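You operate a simulated robot arm through the tools that you are given. There is no shell and no other tool. Be economical: measure what you need, move in short steps, check, and stop when the job is done.

You are at the controls of a simulated two-armed robot. One attempt, no reset.

JOB
Hold the red tray on the yellow stand steady with one hand and put the tag marked "3 m" from the steel bench in it with the other.

The check looks at the end state, three seconds after you hand in, the way a careful person would. Anything else that was tipped, shoved, dropped, spilled or broken makes it a failure.

ROBOT AND FRAMES
Two 7-joint arms with two-finger parallel grippers on one trunk, on a base that drives. Base frame: it is fixed to the floor where the robot stands at the start and does not move with it; the origin is under the middle of the robot, x ahead of it, y to its left, z up; the surface under the hand at the start is at about z = 86. Lengths are in cm, angles in degrees, forces in N, time in s.
The left shoulder is at the start at [2, 17, 117.8], the right one opposite. With the tool pointing down near the work surface each hand reaches from about 20 to 68 cm from the robot's upright axis, wherever it stands, measured 20 degrees to its own side. Places, roughly: red tray (10x12x5 cm) [-100, 60, 70]. Payload 3.8 kg a hand.
The TCP of each hand is the grasp point between the finger pads, 3 cm short of the fingertips. In the tool frame z runs along the fingers and y along their closing line. The gripper opens to 11 cm. The fingers are 2 cm wide and 1 cm thick; the gripper's body (4.8 by 11.2 cm) begins 5.5 cm behind the TCP.
Orientation is told as [roll, pitch, yaw] about the base's x, y, z axes, in that order, counted from this pose: with the fingers straight down and closing along the base's y, the tool's x points along the base's -x, its y along +y and its z along -z.

CONTROLS
- The arms move only by the tool step_arm. It takes "left_motion", "right_motion" or both (then of equal length, played together; a hand with none holds still); each is a list of rows, each a list of 7 numbers: the turn, a rotation vector about the base's x, y, z in rad, then the shift along the base's x, y, z in cm, then the closure, from 0 (fully open) to 1 (shut). In form: [[ax, ay, az, dx, dy, dz, gripper], ...]. A call has 1 to 10 rows; each row shifts and turns the commanded pose from where the row before left it. Rows are played at 5 a second. More than 5 cm and 8.6 degrees between two rows, or a gripper value outside its range, and nothing of the call is played. Where a pose cannot be reached the arm comes as near as it can. A force on the tool above 40 N (or 10 N above the force at the start of the call, whichever is more), or a blocked arm, ends the call early, and 0.2 s more pass. Each finger travels about 7.2 cm/s and halts on what it meets, pressing with about 44 N; the grip force reading is that of the motor and also rises with nothing between the fingers. The clock runs only during rows and for 0.2 s after the last one: add rows that do not move to give the fingers time. The reply holds the time, the measured pose of the TCP, the force on the tool along the base axes, the opening and the grip force, in the units named above and with some noise, with the torque about the TCP (base axes, N m) and any sound that the robot's microphone picked up.
- Cameras (640 x 400 px; columns grow to the right, rows downward): "scene" is now at [10.84, 0.51, 133.18]; the picture's right is [0.06, -1.00, 0.00], its down [-0.54, -0.03, -0.84] and it looks along [0.84, 0.05, -0.54] (base axes); focal length 291 px, centre (320, 200). "left" rides on the left gripper at [7.2, -1.7, -10.3] in its tool frame; the picture's right is [0.23, 0.97, 0.00], its down [-0.76, 0.18, -0.62] and it looks along [-0.61, 0.14, 0.78] (tool axes); focal length 222 px, centre (320, 200). "right" rides on the right gripper at [7.2, 1.7, -10.3] in its tool frame; the picture's right is [-0.23, 0.97, 0.00], its down [-0.76, -0.18, -0.62] and it looks along [-0.61, -0.14, 0.78] (tool axes); focal length 222 px, centre (320, 200). There is no depth. A picture from a camera that has moved, and an enlarged one, comes with that camera's place and axes in the base frame and with its lens.
- capture(camera): a new picture of that camera. The clock stands still meanwhile.
- move_column(by): slides the trunk up (or, below 0, down) by that many cm; the arms and the scene camera ride with it, the base frame stays. It gives what a move gives, with no picture.
- roll_base(legs): drives the robot by 1 to 6 legs, each [ahead, turn to the left] in cm and degrees, along the robot's own axes; the way and the turn of a leg run together, so that a leg with both is an arc; at most 150 cm and 180 degrees a leg. The arms and the cameras ride along, it lands a little off, and it stops where it bumps. It gives what a move gives.
- pan_tilt(pan, tilt): turns the head with the scene camera to pan (to the left, within 80 degrees either way) and tilt (down, from -29 to 69), counted from straight ahead of the robot. It gives what a move gives.
- close_up(camera, box): a new picture of the part [left, top, right, bottom] of that camera's present view, enlarged. The clock stands still meanwhile.
- sign_off(): hands the job in; it is judged then, once.

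Work in short steps. Places have to be worked out from the pictures, the camera data and where the tool is seen: move nearer, look again, correct. Check each grasp and each placing, and mend what went wrong. You have 120 turns and 108 pictures in all, those below and enlarged ones among them. Open the grippers and draw the arms clear of the work before you hand the job in, unless the task says otherwise; then end with one line.

The tools are called after "Emit:" as name(argument=value, ...) on one line, values as JSON. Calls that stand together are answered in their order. step_arm: Moves the arms, as the interface text tells. Its arguments: {"type":"object","properties":{"left_motion":{"type":"array"},"right_motion":{"type":"array"}},"required":[]} The other tools are called the same way: move_column (by) slides the trunk up or down; roll_base (legs) drives the base; pan_tilt (pan, tilt) turns the head that bears the scene camera; capture (camera) takes a picture; close_up (camera, box) takes an enlarged picture of a part of a camera's view; sign_off () hands the job in.

At the start:

```text
time: 0.0
left_position: [51.17, 21.26, 109.99]
left_ee_rot: [0.0, 0.0, 0.1]
left_contact_force: [-0.4, -0.7, 0.0]
left_wrist_torque: [0.0, 0.0, 0.0]
left_gripper_width: 10.98
left_grip_force: 0.1
right_position: [46.33, -18.57, 105.21]
right_ee_rot: [0.0, 0.0, 0.0]
right_contact_force: [0.9, -0.7, 0.0]
right_wrist_torque: [0.04, 0.01, 0.02]
right_gripper_width: 11.0
right_grip_force: 0.0
trunk travel left (down, up): [-27.5, 29.5]
robot x, y, heading: [-0.13, -0.1, 0.0]
head pan, tilt: [3.6, 32.8]
```

scene: 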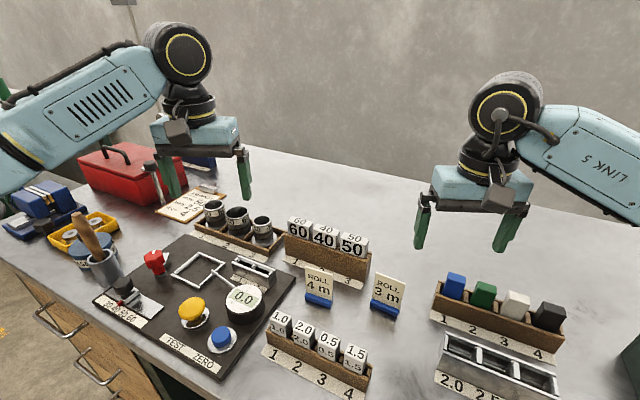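
right: 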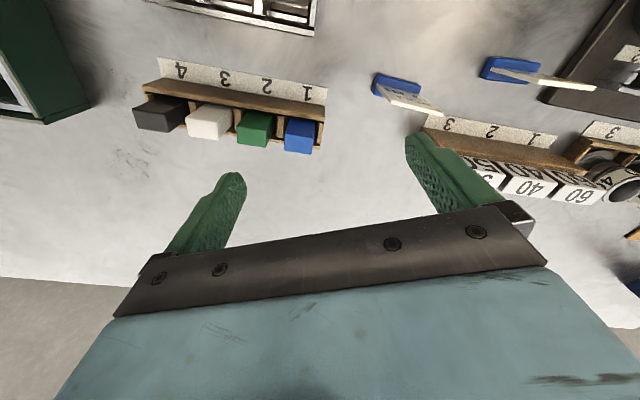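
left: 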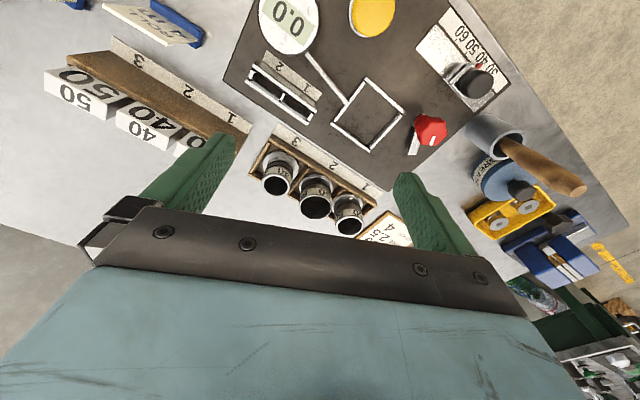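

The scene shows two tags on blue feet, "ROLL 4 m" and "ROLL 3 m". I look at the 3 m tag enlarged.

Emit:
close_up(camera="scene", box=[280, 240, 440, 340])

Emit:
close_up(camera="right", box=[340, 40, 540, 165])

```text
4.00 times, centred on (360, 290) of scene
camera zoom: at [10.84, 0.51, 133.18], right [0.06, -1.0, 0.0], down [-0.54, -0.03, -0.84], along [0.84, 0.05, -0.54], focal length 1163 px, centre (160, -160)
```

zoom: 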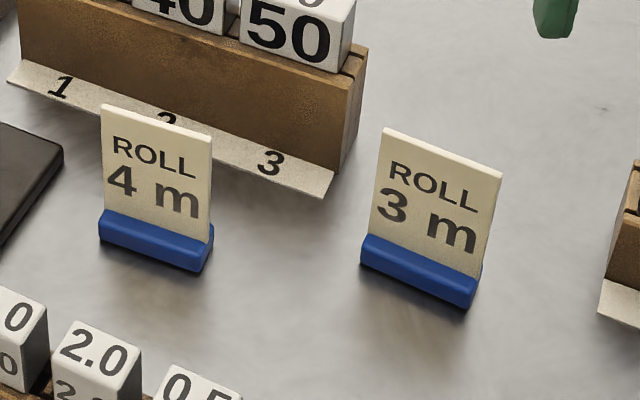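

```text
3.20 times, centred on (440, 102) of right
camera zoom: at [38.87, -16.92, 115.61], right [0.23, 0.97, 0.0], down [0.76, -0.18, 0.62], along [0.61, -0.14, -0.78], focal length 711 px, centre (-64, 512)
```

zoom: 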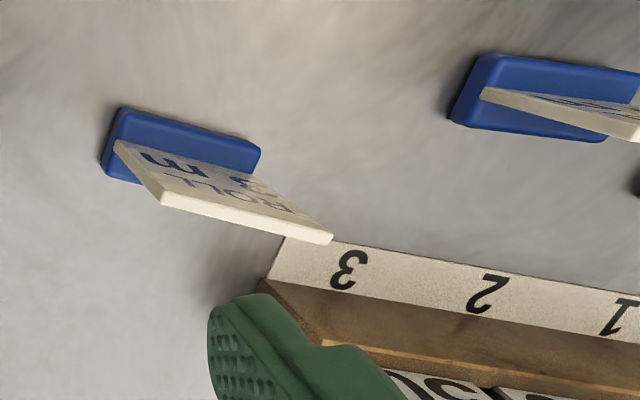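

The 3 m tag stands at about (47, -9.7), its 5 cm wide face normal at about -21° and its top at about z = 94. I turn the right hand so that it closes along that normal, and move above the tag.

Emit:
step_arm(right_motion=[[0, 0, 0.133, 0.07, 1, 0.2, 0.3], [0, 0, 0.133, 0.07, 1, 0.2, 0.3], [0, 0, 0.133, 0.07, 1, 0.2, 0.3], [0, 0, 0.133, 0.07, 1, 0.2, 0.3], [0, 0, 0.133, 0.07, 1, 0.2, 0.3], [0, 0, 0.133, 0.07, 1, 0.2, 0.3], [0, 0, 0.133, 0.07, 1, 0.2, 0.3], [0, 0, 0.133, 0.07, 1, 0.2, 0.3], [0, 0, 0.133, 0.07, 1, 0, 0.3], [0, 0, 0, 0, 0, 0, 0.3]])

Emit:
capture(camera="right")

Emit:
capture(camera="scene")

```text
time: 2.2
left_position: [51.2, 21.3, 109.94]
left_ee_rot: [0.0, 0.0, 0.2]
left_contact_force: [-0.5, 0.3, 1.6]
left_wrist_torque: [-0.03, -0.03, -0.01]
left_gripper_width: 10.99
left_grip_force: 0.1
right_position: [46.78, -11.12, 106.7]
right_ee_rot: [0.1, 0.0, 57.2]
right_contact_force: [-0.1, 0.3, -0.2]
right_wrist_torque: [0.0, 0.01, 0.02]
right_gripper_width: 7.71
right_grip_force: 0.0
right hand out of reach, approached as far as the arm can: row 8, 9
trunk travel left (down, up): [-27.5, 29.5]
robot x, y, heading: [0.19, -0.11, 0.3]
head pan, tilt: [3.6, 32.8]
```

```text
102 pictures are left
camera right: at [41.31, -16.27, 117.06], right [-0.7, 0.72, 0.0], down [0.56, 0.54, 0.62], along [0.45, 0.43, -0.78], focal length 222 px, centre (320, 200)
```

right: 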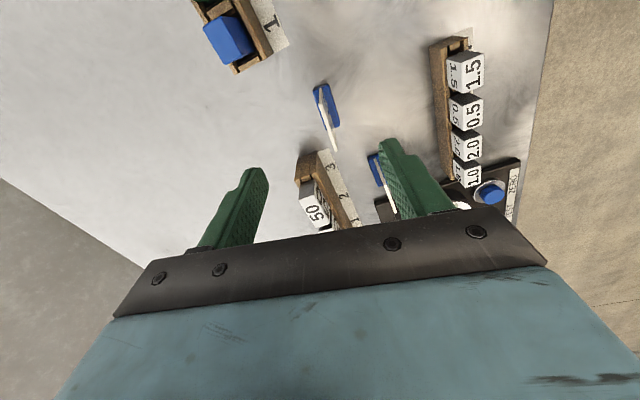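

```text
101 pictures are left
camera scene: at [10.84, 0.5, 133.18], right [0.06, -1.0, 0.0], down [-0.54, -0.03, -0.84], along [0.84, 0.05, -0.54], focal length 291 px, centre (320, 200)
```

scene: 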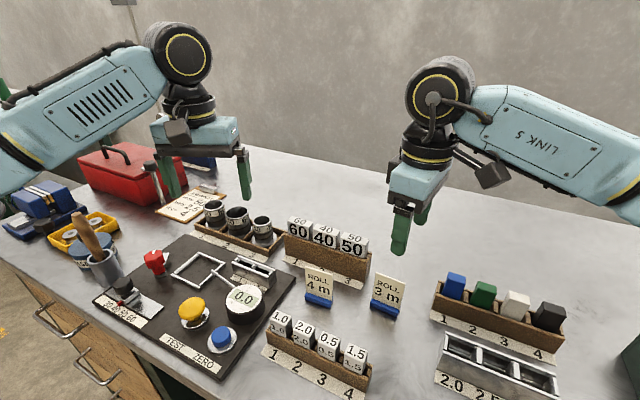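

The hand stopped at 57° yaw, near a joint limit. I measure the tag again from here, enlarged.

Emit:
close_up(camera="right", box=[280, 70, 376, 160])

```text
4.44 times, centred on (328, 115) of right
camera zoom: at [41.31, -16.27, 117.06], right [-0.7, 0.72, 0.0], down [0.56, 0.54, 0.62], along [0.45, 0.43, -0.78], focal length 987 px, centre (284, 578)
```

zoom: 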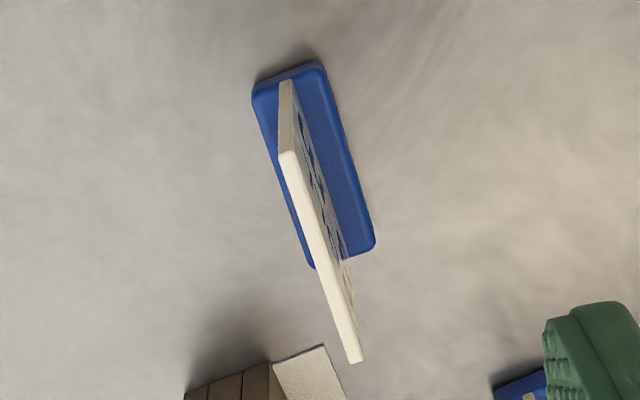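

From here the tag reads as centred on (46.9, -9.65), yaw about 63.5°, top at 94.5 and vertical. I go down to z = 99, still above the tag, to see whether the reach is better there.

Emit:
step_arm(right_motion=[[0, 0, 0, 0, 0.0, -2.5, 0.3], [0, 0, 0, 0, 0, -2.5, 0.3], [0, 0, 0, 0, 0, -2.5, 0.3], [0, 0, 0, 0, 0, 0, 0.3]])

```text
time: 3.2
left_position: [51.09, 21.28, 109.87]
left_ee_rot: [0.0, -0.1, 0.1]
left_contact_force: [-0.3, -0.7, -0.4]
left_wrist_torque: [0.0, 0.02, 0.0]
left_gripper_width: 10.97
left_grip_force: 0.1
right_position: [46.79, -11.23, 99.05]
right_ee_rot: [0.0, 0.0, 57.3]
right_contact_force: [-0.5, -0.3, 0.1]
right_wrist_torque: [0.0, 0.01, 0.01]
right_gripper_width: 7.71
right_grip_force: 0.0
trunk travel left (down, up): [-27.5, 29.5]
robot x, y, heading: [0.37, 0.06, 0.2]
head pan, tilt: [3.6, 32.8]
```

Down at z = 99 the pose is kept without a reach complaint. I ask for the last 6° of yaw and the 1.5 cm in y.

Emit:
step_arm(right_motion=[[0, 0, 0.055, 0.05, 0.8, 0, 0.3], [0, 0, 0.055, 0.05, 0.75, 0, 0.3], [0, 0, 0, 0, 0, 0, 0.3]])

```text
time: 4.0
left_position: [51.24, 21.37, 109.96]
left_ee_rot: [0.0, 0.0, 0.0]
left_contact_force: [0.1, -0.4, 0.1]
left_wrist_torque: [0.0, 0.02, 0.02]
left_gripper_width: 10.97
left_grip_force: 0.1
right_position: [46.8, -11.18, 99.12]
right_ee_rot: [0.0, 0.0, 57.1]
right_contact_force: [-0.1, -0.2, 0.5]
right_wrist_torque: [-0.03, -0.01, 0.02]
right_gripper_width: 7.72
right_grip_force: 0.2
right hand out of reach, approached as far as the arm can: row 1, 2
trunk travel left (down, up): [-27.5, 29.5]
robot x, y, heading: [0.18, 0.1, 0.1]
head pan, tilt: [3.6, 32.8]
```

Same limit as before. The bench edge runs at about 64° and lies near the base, so I lift the hand, back off 10 cm and turn 15° left, which puts the tag about 20° to the right.

Emit:
step_arm(right_motion=[[0, 0, 0, 0, 0, 4, 0.3], [0, 0, 0, 0, 0, 4, 0.3], [0, 0, 0, 0, 0, 1, 0.3]])

Emit:
roll_base(legs=[[-10, 0], [0, 15]])

Emit:
capture(camera="right")

```text
time: 4.8
left_position: [51.14, 21.24, 109.99]
left_ee_rot: [0.0, 0.0, 0.1]
left_contact_force: [0.0, -0.9, 0.9]
left_wrist_torque: [-0.02, 0.01, -0.05]
left_gripper_width: 11.0
left_grip_force: 0.1
right_position: [46.66, -11.13, 108.21]
right_ee_rot: [-0.1, 0.0, 57.1]
right_contact_force: [-0.2, -0.1, -0.3]
right_wrist_torque: [0.01, -0.01, -0.01]
right_gripper_width: 7.68
right_grip_force: 0.0
trunk travel left (down, up): [-27.5, 29.5]
robot x, y, heading: [0.13, -0.12, -0.1]
head pan, tilt: [3.6, 32.8]
```

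```text
time: 6.8
left_position: [33.75, 33.75, 109.97]
left_ee_rot: [-0.1, 0.0, 15.0]
left_contact_force: [0.1, -0.3, -0.4]
left_wrist_torque: [0.01, -0.01, -0.01]
left_gripper_width: 11.02
left_grip_force: 0.1
right_position: [37.63, 1.34, 108.27]
right_ee_rot: [0.0, 0.0, 72.1]
right_contact_force: [0.0, 0.8, -0.7]
right_wrist_torque: [-0.07, -0.04, 0.01]
right_gripper_width: 7.71
right_grip_force: 0.1
trunk travel left (down, up): [-27.5, 29.5]
robot x, y, heading: [-9.8, 0.06, 14.9]
head pan, tilt: [3.6, 32.8]
```

```text
99 pictures are left
camera right: at [33.66, -5.03, 118.59], right [-0.86, 0.52, 0.0], down [0.4, 0.67, 0.62], along [0.32, 0.53, -0.78], focal length 222 px, centre (320, 200)
```

right: 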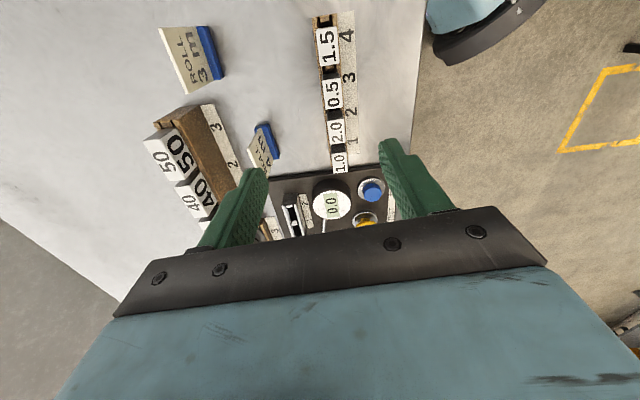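

The bench is clear of the base. I now move the right hand to above the tag, with yaw 63.5°.

Emit:
step_arm(right_motion=[[0, 0, -0.0375, 2.32, -2.75, -0.5, 0.3], [0, 0, -0.0375, 2.32, -2.75, -0.5, 0.3], [0, 0, -0.0375, 2.32, -2.75, -1, 0.3], [0, 0, -0.0375, 2.31, -2.74, -1, 0.3], [0, 0, 0, 0, 0, 0, 0.3]])

Emit:
capture(camera="right")

Emit:
capture(camera="scene")

```text
time: 8.1
left_position: [33.75, 33.73, 109.98]
left_ee_rot: [0.1, 0.1, 15.2]
left_contact_force: [-0.2, 0.0, -1.2]
left_wrist_torque: [-0.05, -0.01, 0.02]
left_gripper_width: 11.01
left_grip_force: 0.1
right_position: [40.64, -5.81, 106.32]
right_ee_rot: [-0.4, 0.2, 63.1]
right_contact_force: [-0.7, 0.2, 0.3]
right_wrist_torque: [-0.02, -0.01, -0.03]
right_gripper_width: 7.68
right_grip_force: 0.1
right hand out of reach, approached as far as the arm can: row 1, 2, 3, 4
trunk travel left (down, up): [-27.5, 29.5]
robot x, y, heading: [-10.37, 0.03, 15.2]
head pan, tilt: [3.6, 32.8]
```

```text
98 pictures are left
camera right: at [35.67, -11.45, 116.68], right [-0.77, 0.64, -0.01], down [0.5, 0.6, 0.62], along [0.4, 0.47, -0.78], focal length 222 px, centre (320, 200)
```

right: 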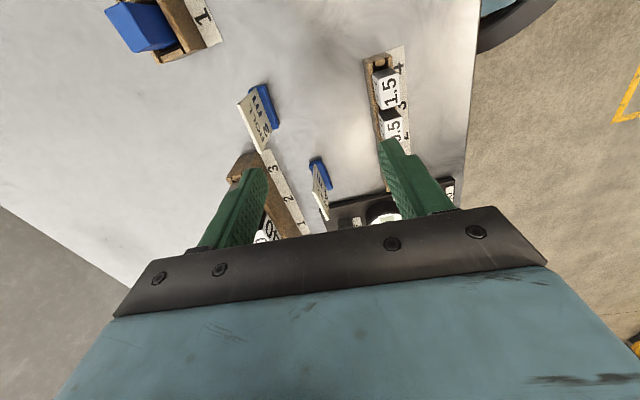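

```text
97 pictures are left
camera scene: at [0.08, 3.4, 133.18], right [0.32, -0.95, 0.0], down [-0.51, -0.17, -0.84], along [0.8, 0.27, -0.54], focal length 291 px, centre (320, 200)
```

scene: 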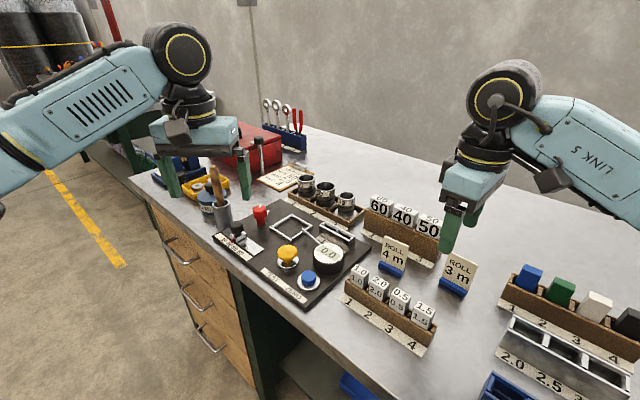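

This is still out of reach at that yaw. Gripping the card by its two side edges instead needs yaw -26.5°, which is natural for the arm, so I turn the base back and rotate the hand that way.

Emit:
roll_base(legs=[[0, -15]])

Emit:
step_arm(right_motion=[[0, 0, -0.14, 0, 0, 0, 0.3], [0, 0, -0.14, 0, 0, 0, 0.3], [0, 0, -0.14, 0, 0, 0, 0.3], [0, 0, -0.14, 0, 0, 0, 0.3], [0, 0, -0.14, 0, 0, 0, 0.3], [0, 0, -0.14, 0, 0, 0, 0.3], [0, 0, -0.14, 0, 0, 0, 0.3], [0, 0, -0.14, 0, 0, 0, 0.3], [0, 0, -0.14, 0, 0, 0, 0.3], [0, 0, 0, 0, 0, 0, 0.3]])

```text
time: 9.3
left_position: [40.95, 21.38, 109.86]
left_ee_rot: [0.1, 0.0, 0.1]
left_contact_force: [0.3, 0.4, 0.4]
left_wrist_torque: [-0.01, -0.05, -0.02]
left_gripper_width: 11.01
left_grip_force: 0.0
right_position: [37.46, -18.81, 106.21]
right_ee_rot: [-0.2, 0.1, 48.3]
right_contact_force: [0.5, 0.7, 0.4]
right_wrist_torque: [-0.01, -0.03, 0.03]
right_gripper_width: 7.69
right_grip_force: 0.1
trunk travel left (down, up): [-27.5, 29.5]
robot x, y, heading: [-9.83, 0.23, 0.1]
head pan, tilt: [3.6, 32.8]
```

```text
time: 11.5
left_position: [40.9, 21.53, 109.9]
left_ee_rot: [-0.1, 0.0, 0.2]
left_contact_force: [-0.5, -0.3, -0.3]
left_wrist_torque: [-0.05, 0.0, -0.01]
left_gripper_width: 10.98
left_grip_force: 0.0
right_position: [37.44, -18.94, 106.23]
right_ee_rot: [-0.3, 0.1, -24.1]
right_contact_force: [-0.2, 0.1, -0.3]
right_wrist_torque: [0.01, 0.03, -0.01]
right_gripper_width: 7.7
right_grip_force: 0.1
trunk travel left (down, up): [-27.5, 29.5]
robot x, y, heading: [-10.27, 0.0, 0.1]
head pan, tilt: [3.6, 32.8]
```

Rotation went through. Now I shift the hand over the tag, to (46.9, -9.65), with the last 2° of yaw.

Emit:
step_arm(right_motion=[[0, 0, -0.02, 2.4, 2.3, 0, 0.3], [0.005, 0, -0.02, 2.4, 2.3, 0, 0.3], [0, 0, 0, 2.4, 2.3, 0, 0.3], [0, 0, 0, 2.3, 2.3, 0, 0.3], [0, 0, 0, 0, 0, 0, 0.3]])

Emit:
capture(camera="right")

Emit:
capture(camera="scene")

```text
time: 12.7
left_position: [40.91, 21.4, 109.94]
left_ee_rot: [0.0, -0.1, 0.3]
left_contact_force: [-0.8, -0.5, -0.1]
left_wrist_torque: [-0.01, 0.01, -0.01]
left_gripper_width: 10.98
left_grip_force: 0.0
right_position: [47.03, -9.51, 106.15]
right_ee_rot: [0.0, 0.2, -26.2]
right_contact_force: [-0.1, -0.3, -0.8]
right_wrist_torque: [-0.03, 0.01, -0.02]
right_gripper_width: 7.7
right_grip_force: 0.0
trunk travel left (down, up): [-27.5, 29.5]
robot x, y, heading: [-10.25, 0.1, -0.0]
head pan, tilt: [3.6, 32.8]
```

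```text
96 pictures are left
camera right: at [41.09, -4.75, 116.55], right [0.63, 0.77, 0.0], down [0.61, -0.5, 0.62], along [0.48, -0.39, -0.78], focal length 222 px, centre (320, 200)
```

right: 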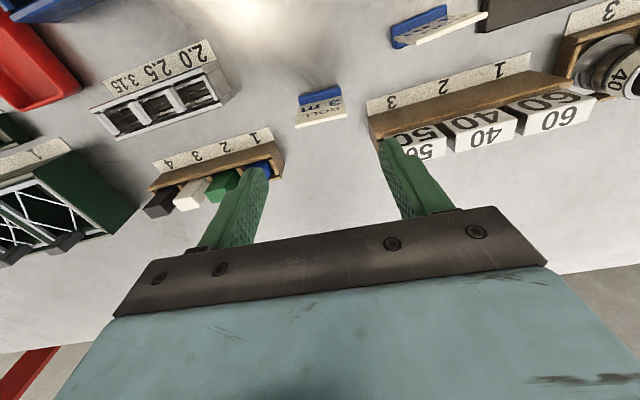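

```text
95 pictures are left
camera scene: at [0.61, 0.47, 133.18], right [0.06, -1.0, 0.0], down [-0.54, -0.03, -0.84], along [0.84, 0.05, -0.54], focal length 291 px, centre (320, 200)
```

scene: 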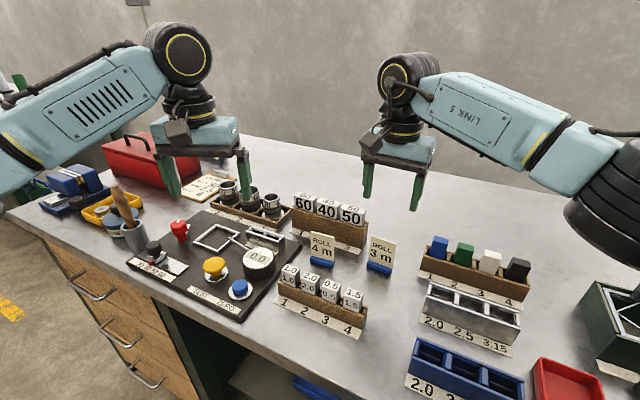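

The reach works here. I check the tag's place relative to the fingers with an enlarged view.

Emit:
close_up(camera="right", box=[270, 70, 380, 140])

```text
5.71 times, centred on (325, 105) of right
camera zoom: at [41.09, -4.75, 116.55], right [0.63, 0.77, 0.0], down [0.61, -0.5, 0.62], along [0.48, -0.39, -0.78], focal length 1269 px, centre (291, 743)
```

zoom: 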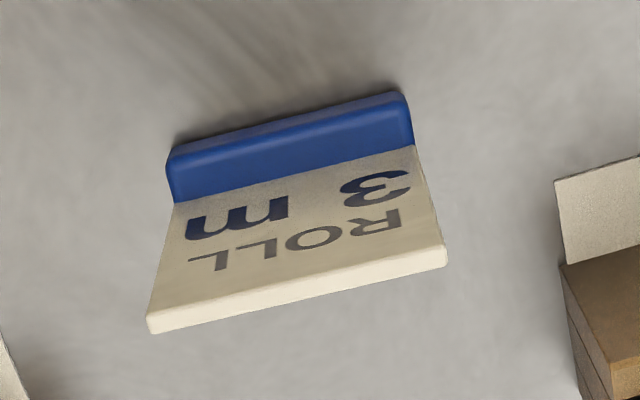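

The tag centre reads (46.9, -9.4) with edge yaw -26.3°, in agreement with the hand. I lower to z ≈ 92 with fingers straddling the card.

Emit:
step_arm(right_motion=[[0, 0, 0, -0.05, 0.05, -3, 0.28], [0, 0, 0, -0.05, 0.05, -3, 0.28], [0, 0, 0, 0, 0, -3, 0.28], [0, 0, 0, 0, 0, -3, 0.28], [0, 0, 0, 0, 0, -2, 0.28], [0, 0, 0, 0, 0, 0, 0.28]])

Emit:
capture(camera="right")

Emit:
close_up(camera="scene", box=[290, 160, 480, 290])

```text
time: 14.1
left_position: [40.98, 21.42, 109.88]
left_ee_rot: [0.0, 0.0, 0.2]
left_contact_force: [0.4, 0.5, -0.2]
left_wrist_torque: [0.02, -0.01, 0.05]
left_gripper_width: 11.01
left_grip_force: 0.0
right_position: [46.84, -9.27, 92.12]
right_ee_rot: [-0.1, 0.1, -26.2]
right_contact_force: [0.4, -0.1, -0.6]
right_wrist_torque: [-0.02, -0.02, -0.01]
right_gripper_width: 7.92
right_grip_force: 0.1
trunk travel left (down, up): [-27.5, 29.5]
robot x, y, heading: [-10.39, 0.25, 0.1]
head pan, tilt: [3.6, 32.8]
```

```text
93 pictures are left
camera right: at [41.01, -4.63, 102.56], right [0.63, 0.77, 0.0], down [0.61, -0.5, 0.62], along [0.48, -0.39, -0.78], focal length 222 px, centre (320, 200)
```

right: 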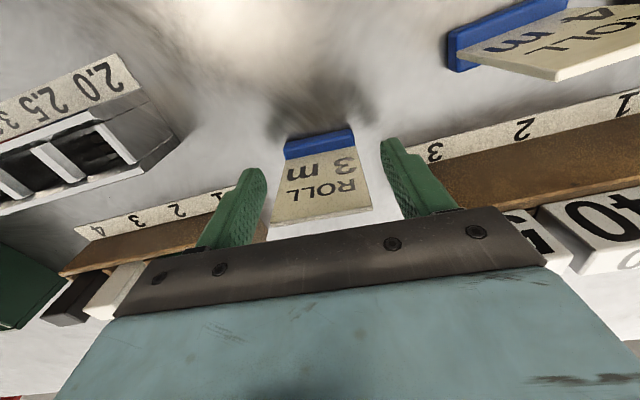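

```text
3.08 times, centred on (385, 225) of scene
camera zoom: at [0.61, 0.53, 133.18], right [0.06, -1.0, 0.0], down [-0.54, -0.04, -0.84], along [0.84, 0.05, -0.54], focal length 894 px, centre (120, 123)
```

zoom: 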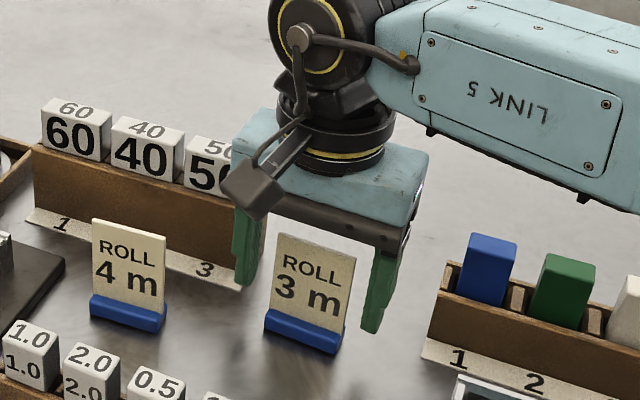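

The fingers straddle the card evenly and it lies in their plane. I close gently.

Emit:
step_arm(right_motion=[[0, 0, 0, 0, 0, 0, 0.45], [0, 0, 0, 0, 0, 0, 0.55], [0, 0, 0, 0, 0, 0, 0.65], [0, 0, 0, 0, 0, 0, 0.65]])

Emit:
capture(camera="right")

```text
time: 15.1
left_position: [40.98, 21.48, 109.98]
left_ee_rot: [0.1, 0.0, 0.2]
left_contact_force: [0.3, 0.2, 1.0]
left_wrist_torque: [0.0, -0.03, 0.02]
left_gripper_width: 11.0
left_grip_force: 0.1
right_position: [46.84, -9.41, 92.04]
right_ee_rot: [-0.1, 0.3, -26.3]
right_contact_force: [0.0, -0.3, 0.1]
right_wrist_torque: [0.0, 0.03, 0.02]
right_gripper_width: 5.28
right_grip_force: 43.9
trunk travel left (down, up): [-27.5, 29.5]
robot x, y, heading: [-10.08, -0.01, -0.1]
head pan, tilt: [3.6, 32.8]
```

```text
91 pictures are left
camera right: at [41.01, -4.62, 102.59], right [0.63, 0.77, 0.0], down [0.61, -0.5, 0.62], along [0.48, -0.39, -0.78], focal length 222 px, centre (320, 200)
```

right: 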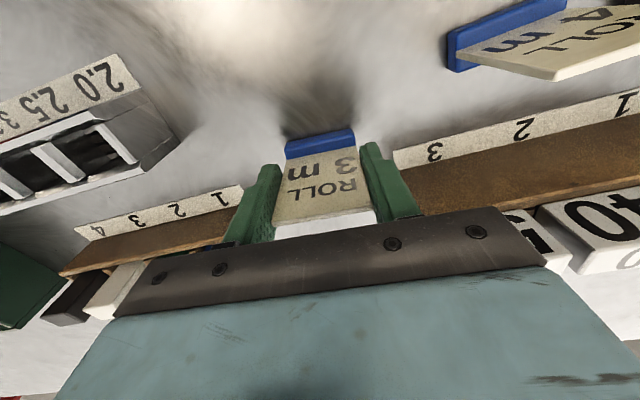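

The grip is on the card at 5.28 cm wide with 44 N. I lift straight up, clear of everything on the bench.

Emit:
step_arm(right_motion=[[0, 0, 0, 0, 0, 1, 0.65], [0, 0, 0, 0, 0, 3, 0.65], [0, 0, 0, 0, 0, 4, 0.65], [0, 0, 0, 0, 0, 4, 0.65], [0, 0, 0, 0, 0, 4, 0.65], [0, 0, 0, 0, 0, 4, 0.65], [0, 0, 0, 0, 0, 0, 0.65]])

Emit:
capture(camera="right")

Emit:
pan_tilt(pan=80, tilt=25)

Emit:
capture(camera="scene")

```text
time: 16.7
left_position: [40.96, 21.41, 109.87]
left_ee_rot: [0.1, 0.0, 0.2]
left_contact_force: [-0.8, -0.2, -0.1]
left_wrist_torque: [0.0, 0.01, 0.01]
left_gripper_width: 10.99
left_grip_force: 0.1
right_position: [46.81, -9.36, 112.48]
right_ee_rot: [-0.1, 0.4, -26.3]
right_contact_force: [0.6, -0.3, 0.1]
right_wrist_torque: [-0.03, -0.04, 0.02]
right_gripper_width: 5.31
right_grip_force: 43.4
trunk travel left (down, up): [-27.5, 29.5]
robot x, y, heading: [-10.07, 0.16, 0.2]
head pan, tilt: [3.6, 32.8]
```

```text
90 pictures are left
camera right: at [40.97, -4.72, 122.81], right [0.63, 0.77, 0.0], down [0.61, -0.5, 0.62], along [0.48, -0.39, -0.79], focal length 222 px, centre (320, 200)
```

right: 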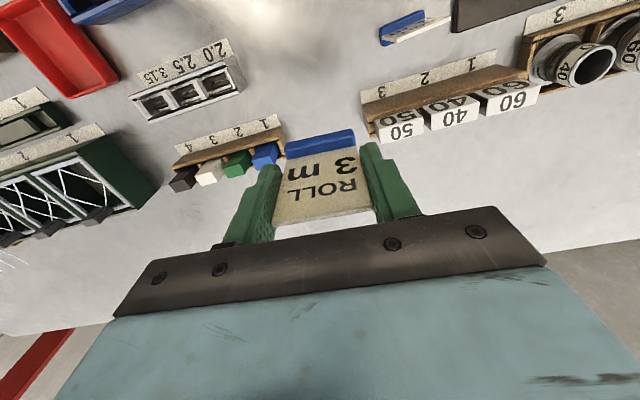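

```text
time: 18.2
left_position: [40.95, 21.39, 109.91]
left_ee_rot: [0.0, 0.1, 0.3]
left_contact_force: [0.7, -0.1, 0.1]
left_wrist_torque: [-0.05, 0.01, -0.05]
left_gripper_width: 10.98
left_grip_force: 0.2
right_position: [46.82, -9.32, 112.31]
right_ee_rot: [-0.1, 0.3, -26.2]
right_contact_force: [-0.6, -0.1, -0.1]
right_wrist_torque: [-0.02, 0.01, 0.03]
right_gripper_width: 5.29
right_grip_force: 44.2
trunk travel left (down, up): [-27.5, 29.5]
robot x, y, heading: [-10.38, -0.25, 0.2]
head pan, tilt: [80.0, 25.0]
```

```text
89 pictures are left
camera scene: at [-6.7, 9.03, 134.41], right [0.99, -0.17, 0.0], down [-0.07, -0.42, -0.91], along [0.16, 0.89, -0.42], focal length 291 px, centre (320, 200)
```

scene: 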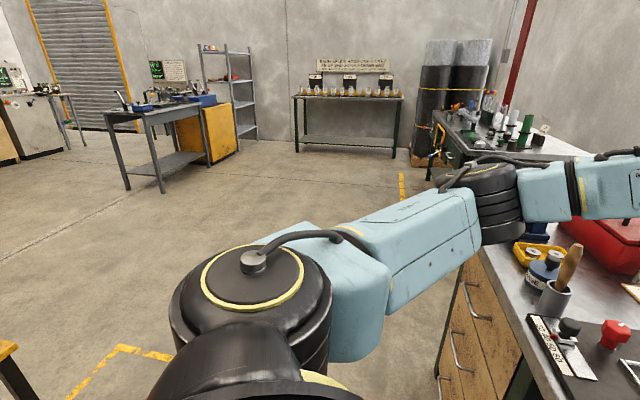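

The tag is held straight and the bench looks undisturbed. The yellow stand's edge is at the left bottom of the view. I back away 20 cm and turn 100° left, then look.

Emit:
roll_base(legs=[[-20, 0], [0, 100]])

Emit:
pan_tilt(pan=30, tilt=35)

Emit:
capture(camera="scene")

```text
time: 23.4
left_position: [-51.54, 51.22, 109.46]
left_ee_rot: [0.2, 0.4, 90.1]
left_contact_force: [-0.4, -0.4, -0.6]
left_wrist_torque: [0.05, 0.03, 0.02]
left_gripper_width: 11.01
left_grip_force: 0.1
right_position: [-22.09, 57.95, 112.03]
right_ee_rot: [-0.1, 0.5, 65.3]
right_contact_force: [0.1, 0.2, 0.4]
right_wrist_torque: [0.03, 0.0, 0.0]
right_gripper_width: 5.3
right_grip_force: 43.7
trunk travel left (down, up): [-27.5, 29.5]
robot x, y, heading: [-30.24, 0.23, 91.2]
head pan, tilt: [80.0, 25.0]
stopped in leg 2: the robot was blocked; the commanded pose is now the measured one
```

```text
time: 24.6
left_position: [-51.59, 51.34, 109.57]
left_ee_rot: [0.2, 0.5, 90.4]
left_contact_force: [-0.5, -0.3, 0.5]
left_wrist_torque: [0.02, 0.0, 0.01]
left_gripper_width: 11.0
left_grip_force: 0.1
right_position: [-22.16, 57.89, 111.97]
right_ee_rot: [-0.1, 0.5, 65.3]
right_contact_force: [-0.6, -0.1, 0.0]
right_wrist_torque: [-0.02, -0.02, 0.0]
right_gripper_width: 5.31
right_grip_force: 43.8
trunk travel left (down, up): [-27.5, 29.5]
robot x, y, heading: [-29.88, -0.09, 91.1]
head pan, tilt: [30.0, 35.0]
```

```text
88 pictures are left
camera scene: at [-34.81, 10.53, 132.77], right [0.85, 0.52, -0.01], down [0.3, -0.5, -0.82], along [-0.43, 0.7, -0.58], focal length 291 px, centre (320, 200)
```

scene: 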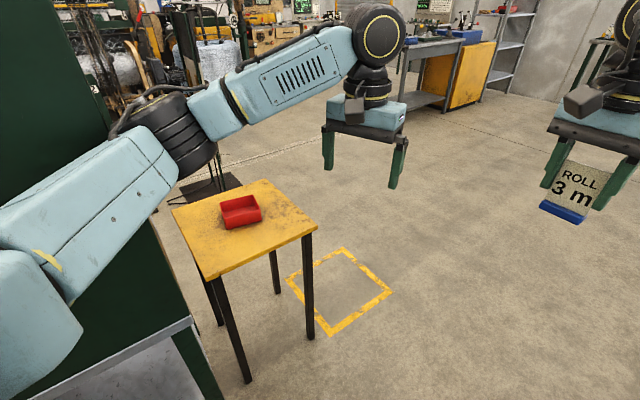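

The turn stopped at 91°: the left arm's elbow seems to have met the tall green cabinet. I turn back 6° to release it and look there.

Emit:
roll_base(legs=[[0, -8]])

Emit:
pan_tilt(pan=75, tilt=25)

Emit:
capture(camera="scene")

```text
time: 25.6
left_position: [-44.74, 53.14, 109.87]
left_ee_rot: [0.1, 0.1, 82.4]
left_contact_force: [0.8, 0.6, 0.2]
left_wrist_torque: [0.01, 0.02, -0.01]
left_gripper_width: 11.01
left_grip_force: 0.1
right_position: [-14.34, 55.62, 112.54]
right_ee_rot: [0.0, 0.2, 57.4]
right_contact_force: [0.3, -0.6, -0.3]
right_wrist_torque: [-0.02, 0.03, 0.01]
right_gripper_width: 5.3
right_grip_force: 44.2
trunk travel left (down, up): [-27.5, 29.5]
robot x, y, heading: [-30.29, 0.19, 83.5]
head pan, tilt: [30.0, 35.0]
```

```text
time: 26.7
left_position: [-44.88, 53.12, 109.84]
left_ee_rot: [0.2, 0.1, 82.6]
left_contact_force: [0.0, 0.7, 0.8]
left_wrist_torque: [0.0, 0.0, -0.03]
left_gripper_width: 11.01
left_grip_force: 0.1
right_position: [-14.45, 55.61, 112.49]
right_ee_rot: [0.0, 0.3, 57.3]
right_contact_force: [-0.2, 0.6, -0.6]
right_wrist_torque: [-0.02, 0.02, -0.04]
right_gripper_width: 5.29
right_grip_force: 44.2
trunk travel left (down, up): [-27.5, 29.5]
robot x, y, heading: [-29.96, 0.38, 83.6]
head pan, tilt: [75.0, 25.0]
```

```text
87 pictures are left
camera scene: at [-38.73, 5.53, 134.41], right [0.37, 0.93, 0.0], down [0.39, -0.16, -0.91], along [-0.84, 0.33, -0.42], focal length 291 px, centre (320, 200)
```

scene: 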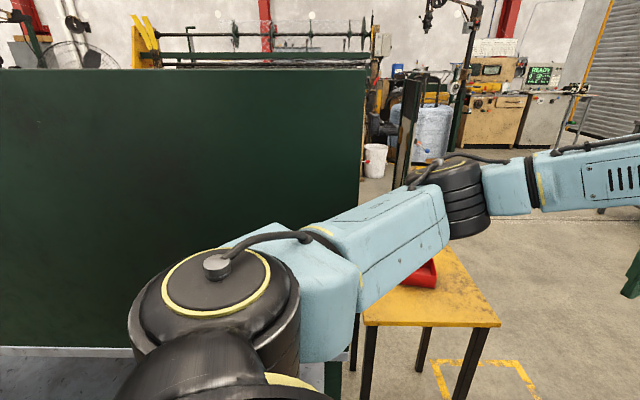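

The green panel ends near (-69, 23), and the stand is just past it, with the tray near (-101, 65). I'll go around, clear of the panel, to stand at about (-57, 83) facing 202°. First I drive ahead 75 cm and turn left.

Emit:
roll_base(legs=[[75, 0], [0, 84]])

Emit:
pan_tilt(pan=15, tilt=35)

Emit:
capture(camera="scene")

```text
time: 34.4
left_position: [-75.92, 65.95, 109.93]
left_ee_rot: [0.1, -0.1, 167.1]
left_contact_force: [-0.4, 0.0, -0.2]
left_wrist_torque: [-0.01, 0.01, -0.03]
left_gripper_width: 10.99
left_grip_force: 0.0
right_position: [-75.42, 96.32, 112.32]
right_ee_rot: [0.0, 0.3, 141.9]
right_contact_force: [-0.1, 0.7, -0.4]
right_wrist_torque: [-0.04, 0.0, -0.02]
right_gripper_width: 5.32
right_grip_force: 43.7
trunk travel left (down, up): [-27.5, 29.5]
robot x, y, heading: [-21.64, 75.36, 167.6]
head pan, tilt: [75.0, 25.0]
```

```text
time: 35.7
left_position: [-75.9, 65.99, 109.85]
left_ee_rot: [0.1, 0.2, 167.0]
left_contact_force: [0.0, -0.1, 0.4]
left_wrist_torque: [0.0, -0.01, -0.01]
left_gripper_width: 10.99
left_grip_force: 0.1
right_position: [-75.33, 96.29, 112.39]
right_ee_rot: [-0.1, 0.1, 141.9]
right_contact_force: [0.5, 0.6, -0.6]
right_wrist_torque: [0.0, -0.03, 0.0]
right_gripper_width: 5.32
right_grip_force: 44.5
trunk travel left (down, up): [-27.5, 29.5]
robot x, y, heading: [-21.34, 75.35, 167.7]
head pan, tilt: [15.0, 35.0]
```

```text
86 pictures are left
camera scene: at [-32.6, 75.24, 132.84], right [-0.05, 1.0, 0.0], down [0.57, 0.03, -0.82], along [-0.82, -0.04, -0.57], focal length 291 px, centre (320, 200)
```

scene: 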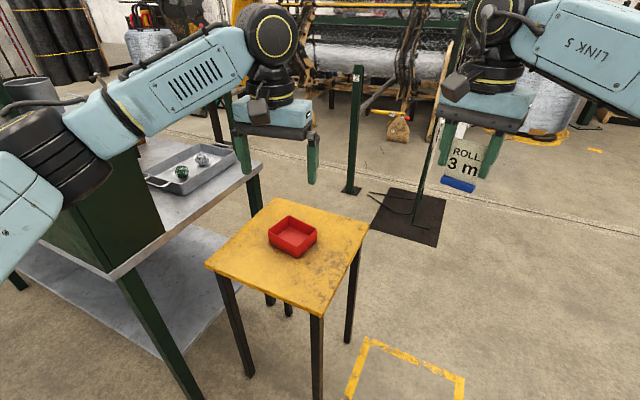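

Good view of the tray and stand now. I enlarge the tray to measure its place and yaw.

Emit:
close_up(camera="scene", box=[200, 180, 380, 320])

```text
2.86 times, centred on (290, 250) of scene
camera zoom: at [-32.6, 75.24, 132.84], right [-0.05, 1.0, 0.0], down [0.57, 0.03, -0.82], along [-0.82, -0.04, -0.57], focal length 831 px, centre (406, 57)
```

zoom: 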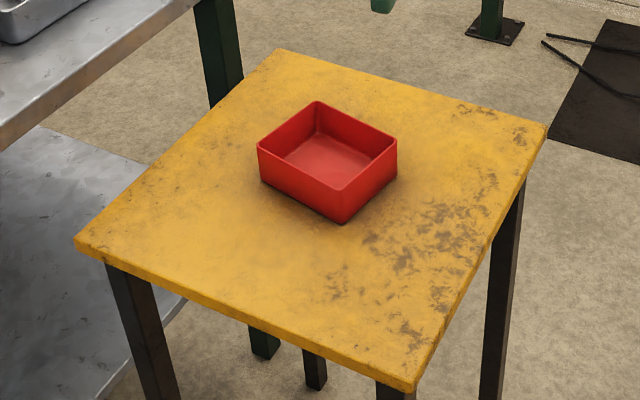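

The tray is centred near (-102, 63.2), its long axis at about 58°, and the stand's near corner is near (-75.6, 73.7). Before driving closer, I look down at my own base for its footprint.

Emit:
pan_tilt(pan=0, tilt=69)

Emit:
capture(camera="scene")

```text
time: 36.7
left_position: [-75.7, 66.05, 109.98]
left_ee_rot: [0.1, 0.0, 166.9]
left_contact_force: [0.0, -0.5, 0.4]
left_wrist_torque: [-0.01, 0.0, 0.06]
left_gripper_width: 11.0
left_grip_force: 0.0
right_position: [-75.46, 96.32, 112.45]
right_ee_rot: [0.0, 0.2, 141.9]
right_contact_force: [-1.1, 0.9, 0.6]
right_wrist_torque: [-0.01, 0.02, -0.03]
right_gripper_width: 5.29
right_grip_force: 43.9
trunk travel left (down, up): [-27.5, 29.5]
robot x, y, heading: [-21.73, 75.34, 167.7]
head pan, tilt: [0.0, 68.8]
```

```text
84 pictures are left
camera scene: at [-29.27, 76.86, 128.47], right [0.21, 0.98, 0.0], down [0.91, -0.2, -0.36], along [-0.35, 0.08, -0.93], focal length 291 px, centre (320, 200)
```

scene: 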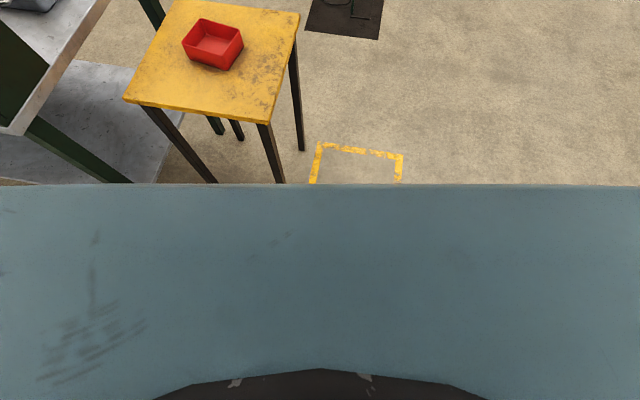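

That is the chest plate; earlier views put the base front about 14 cm ahead and about 28 cm to each side. To keep its corners off the stand's legs I go by (-31, 113), turn there to 215°, then drive straight in, stopping first for a look.

Emit:
roll_base(legs=[[0, -64], [39, 0], [0, 111.3]])

Emit:
pan_tilt(pan=0, tilt=40)

Emit:
capture(camera="scene")

```text
time: 46.7
left_position: [-57.87, 64.11, 109.86]
left_ee_rot: [0.0, 0.1, -142.0]
left_contact_force: [-0.1, 0.3, 0.3]
left_wrist_torque: [-0.02, 0.0, -0.01]
left_gripper_width: 10.98
left_grip_force: 0.1
right_position: [-81.3, 83.51, 112.36]
right_ee_rot: [-0.1, 0.3, -167.1]
right_contact_force: [0.8, 0.2, 0.3]
right_wrist_torque: [0.0, 0.01, -0.01]
right_gripper_width: 5.3
right_grip_force: 44.0
trunk travel left (down, up): [-27.5, 29.5]
robot x, y, heading: [-30.48, 111.89, -141.3]
head pan, tilt: [0.0, 68.8]
```

```text
time: 47.6
left_position: [-57.98, 63.96, 109.95]
left_ee_rot: [0.1, 0.1, -142.0]
left_contact_force: [0.3, 0.8, -0.2]
left_wrist_torque: [0.03, -0.03, 0.02]
left_gripper_width: 10.98
left_grip_force: 0.0
right_position: [-81.31, 83.51, 112.47]
right_ee_rot: [0.1, 0.2, -167.0]
right_contact_force: [0.4, 0.4, -1.2]
right_wrist_torque: [-0.01, -0.01, 0.0]
right_gripper_width: 5.31
right_grip_force: 44.1
trunk travel left (down, up): [-27.5, 29.5]
robot x, y, heading: [-30.98, 111.69, -141.3]
head pan, tilt: [0.0, 40.0]
```

```text
83 pictures are left
camera scene: at [-39.5, 105.35, 132.08], right [-0.63, 0.78, 0.0], down [0.5, 0.4, -0.77], along [-0.6, -0.48, -0.64], focal length 291 px, centre (320, 200)
```

scene: 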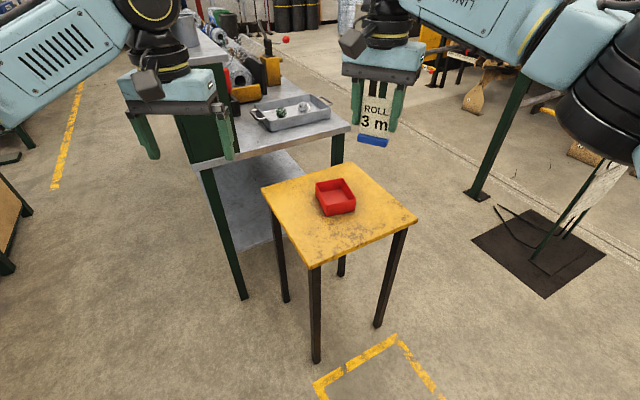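

The way to the stand is clear. I enlarge the tray again for a second measurement.

Emit:
close_up(camera="scene", box=[250, 150, 430, 270])

```text
3.33 times, centred on (340, 210) of scene
camera zoom: at [-39.5, 105.35, 132.08], right [-0.63, 0.78, 0.0], down [0.5, 0.4, -0.77], along [-0.6, -0.48, -0.64], focal length 969 px, centre (253, 167)
```

zoom: 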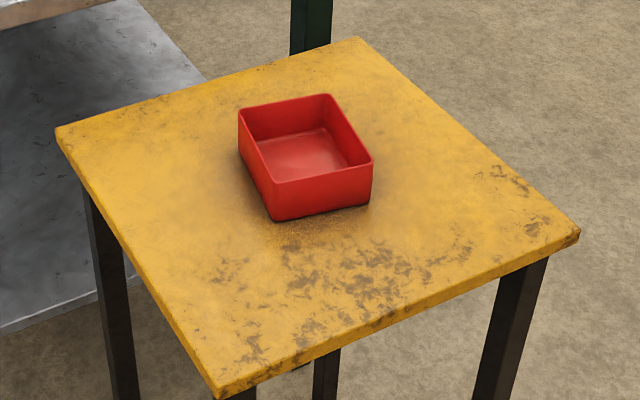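

Tray confirmed near (-102.2, 62.4), long axis about 56°. I draw the left hand inward to keep its elbow off the panel, then drive to about (-62, 96), heading 220°.

Emit:
step_arm(left_motion=[[0, 0, 0, 0, 3, 0, 0], [0, 0, 0, 0, 3, 0, 0], [0, 0, 0, 0, 3, 0, 0], [0, 0, 0, 0, 0, 0, 0]])

Emit:
roll_base(legs=[[0, -11.9], [35, 0], [0, 13.2]])

Emit:
capture(camera="scene")

Emit:
capture(camera="left")

```text
time: 48.6
left_position: [-57.96, 73.03, 109.61]
left_ee_rot: [0.2, 0.2, -142.0]
left_contact_force: [0.9, -0.2, -0.1]
left_wrist_torque: [-0.03, -0.01, 0.02]
left_gripper_width: 10.99
left_grip_force: 0.1
right_position: [-81.24, 83.42, 112.43]
right_ee_rot: [0.0, 0.2, -167.0]
right_contact_force: [0.4, -0.2, 0.1]
right_wrist_torque: [0.04, 0.03, 0.03]
right_gripper_width: 5.28
right_grip_force: 44.1
trunk travel left (down, up): [-27.5, 29.5]
robot x, y, heading: [-31.37, 111.9, -141.1]
head pan, tilt: [0.0, 40.0]
```

```text
time: 52.5
left_position: [-88.1, 56.59, 109.66]
left_ee_rot: [0.0, 0.1, -140.8]
left_contact_force: [0.0, -0.5, 0.4]
left_wrist_torque: [-0.01, 0.02, -0.01]
left_gripper_width: 11.03
left_grip_force: 0.1
right_position: [-111.75, 66.61, 112.51]
right_ee_rot: [-0.1, 0.1, -165.8]
right_contact_force: [0.9, -1.3, 0.1]
right_wrist_torque: [0.0, -0.02, -0.03]
right_gripper_width: 5.28
right_grip_force: 44.2
trunk travel left (down, up): [-27.5, 29.5]
robot x, y, heading: [-62.38, 96.63, -139.9]
head pan, tilt: [0.0, 40.0]
```

```text
81 pictures are left
camera scene: at [-70.44, 89.34, 132.08], right [-0.64, 0.77, 0.0], down [0.49, 0.41, -0.77], along [-0.59, -0.49, -0.64], focal length 291 px, centre (320, 200)
```

scene: 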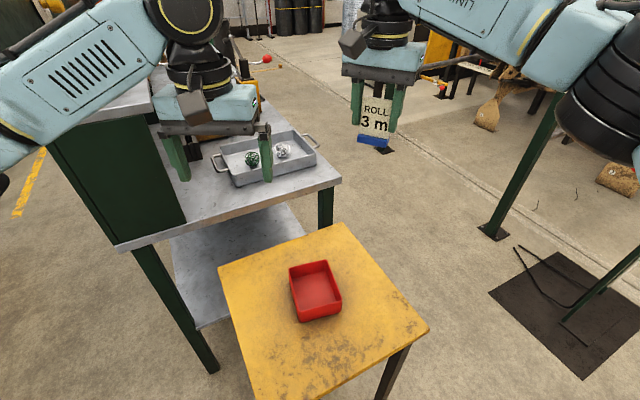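

```text
80 pictures are left
camera left: at [-83.69, 62.44, 120.05], right [0.79, -0.61, 0.0], down [-0.48, -0.62, 0.62], along [-0.38, -0.49, -0.78], focal length 222 px, centre (320, 200)
```

left: 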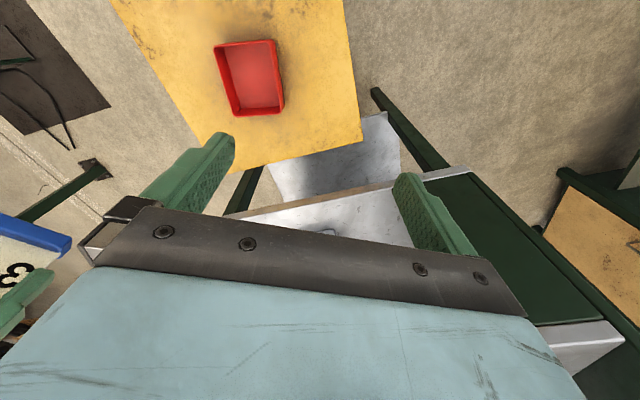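

Arrived with clearance. I measure the tray precisely from both the head and the left hand camera.

Emit:
close_up(camera="scene", box=[250, 240, 382, 340])

Emit:
close_up(camera="left", box=[190, 25, 310, 125])

```text
4.00 times, centred on (316, 290) of scene
camera zoom: at [-70.44, 89.34, 132.08], right [-0.64, 0.77, 0.0], down [0.49, 0.41, -0.77], along [-0.59, -0.49, -0.64], focal length 1163 px, centre (336, -160)
```

zoom: 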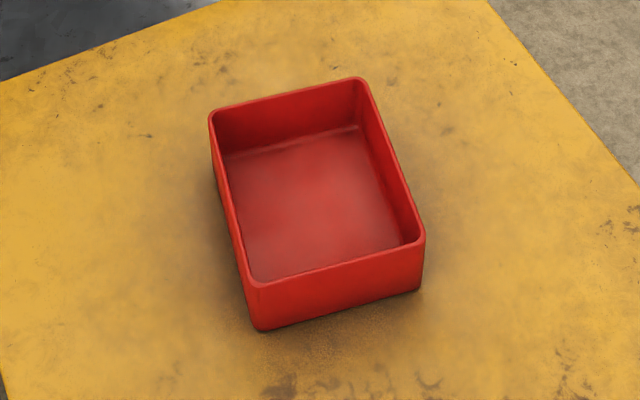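

```text
4.00 times, centred on (250, 75) of left
camera zoom: at [-83.69, 62.44, 120.05], right [0.79, -0.61, 0.0], down [-0.48, -0.62, 0.62], along [-0.38, -0.49, -0.78], focal length 888 px, centre (600, 700)
```

zoom: 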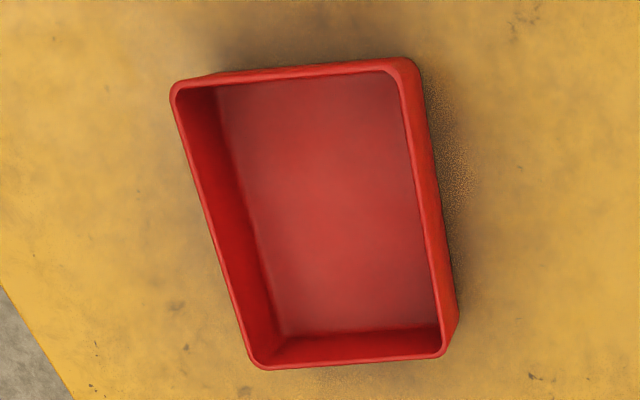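

The tray measures 10 x 12, rim at 72.6, centre about (-100.2, 63), long axis at 56.5°. I lower the trunk 14 cm so that the stand lies in the arms' easy range.

Emit:
move_column(by=-14)

Emit:
capture(camera="scene")

```text
time: 54.1
left_position: [-88.22, 56.73, 95.77]
left_ee_rot: [0.2, 0.0, -140.8]
left_contact_force: [0.7, 0.1, -1.2]
left_wrist_torque: [0.0, 0.03, -0.03]
left_gripper_width: 11.01
left_grip_force: 0.2
right_position: [-111.8, 66.69, 98.38]
right_ee_rot: [0.0, 0.2, -165.9]
right_contact_force: [0.8, 0.0, -0.7]
right_wrist_torque: [0.01, 0.02, 0.0]
right_gripper_width: 5.29
right_grip_force: 44.3
trunk travel left (down, up): [-13.5, 43.5]
robot x, y, heading: [-62.38, 96.6, -139.9]
head pan, tilt: [0.0, 40.0]
```

```text
77 pictures are left
camera scene: at [-70.49, 89.41, 118.09], right [-0.64, 0.77, 0.0], down [0.49, 0.41, -0.77], along [-0.59, -0.49, -0.64], focal length 291 px, centre (320, 200)
```

scene: 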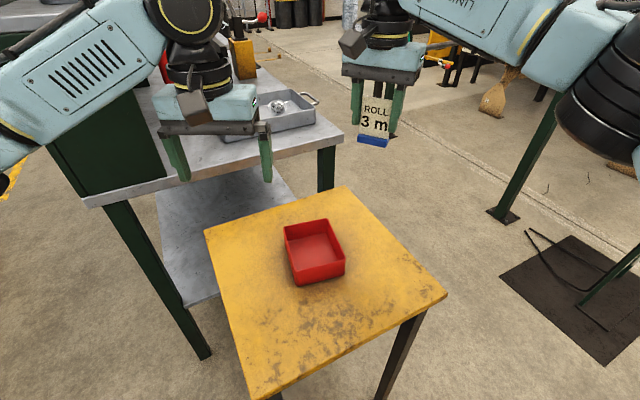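

I now turn the left hand so that it closes across the tray's left long wall, lean it 30° back toward the robot to leave room for the other hand, and bring it above that wall.

Emit:
step_arm(left_motion=[[0, 0, 0.1, -1.4, 1.7, -1, 0.3], [0, 0, 0.1, -1.4, 1.7, -1, 0.5], [0, 0, 0.102, -1.4, 1.7, -1, 0.6], [-0.109, 0.0723, 0, -1.5, 1.7, -1, 0.6], [-0.109, 0.0723, 0, 0, 0, -1, 0.6], [-0.109, 0.0723, 0, 0, 0, -1, 0.6], [-0.109, 0.0723, 0, 0, 0, -1, 0.6], [0, 0, 0, 0, 0, 0, 0.6]])

Emit:
capture(camera="left")

Emit:
capture(camera="scene")

```text
time: 56.0
left_position: [-94.03, 63.44, 88.68]
left_ee_rot: [0.2, -30.0, -123.5]
left_contact_force: [0.4, 0.0, -0.3]
left_wrist_torque: [0.0, 0.02, -0.01]
left_gripper_width: 4.43
left_grip_force: 0.2
right_position: [-111.92, 66.73, 98.42]
right_ee_rot: [0.0, 0.3, -165.9]
right_contact_force: [0.4, 0.4, 0.2]
right_wrist_torque: [0.02, 0.0, 0.0]
right_gripper_width: 5.3
right_grip_force: 44.2
trunk travel left (down, up): [-13.5, 43.5]
robot x, y, heading: [-62.25, 96.53, -140.0]
head pan, tilt: [0.0, 40.0]
```

```text
76 pictures are left
camera left: at [-89.09, 73.91, 94.14], right [0.92, -0.37, -0.11], down [-0.04, -0.39, 0.92], along [-0.39, -0.84, -0.37], focal length 222 px, centre (320, 200)
```

left: 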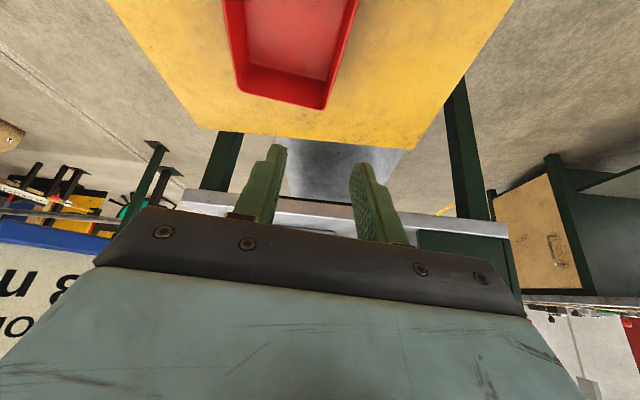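

```text
75 pictures are left
camera scene: at [-70.5, 89.39, 118.08], right [-0.64, 0.77, 0.0], down [0.49, 0.41, -0.77], along [-0.59, -0.49, -0.64], focal length 291 px, centre (320, 200)
```

scene: 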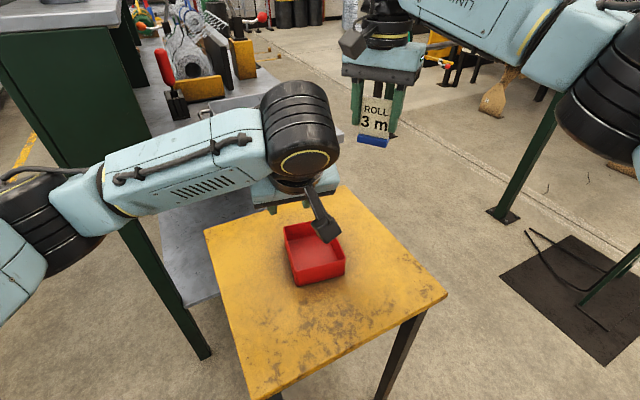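

The left hand leans as planned. I enlarge its view of the tray's near-left corner to align the wall between the fingers.

Emit:
close_up(camera="left", box=[215, 0, 425, 130])

```text
3.05 times, centred on (320, 65) of left
camera zoom: at [-89.09, 73.91, 94.14], right [0.92, -0.37, -0.11], down [-0.04, -0.39, 0.92], along [-0.39, -0.84, -0.37], focal length 677 px, centre (320, 611)
```

zoom: 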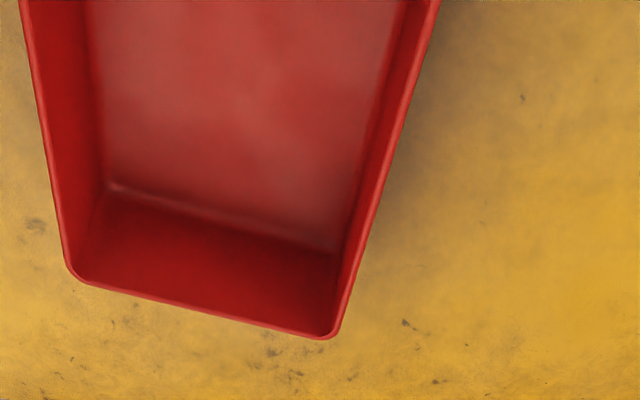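

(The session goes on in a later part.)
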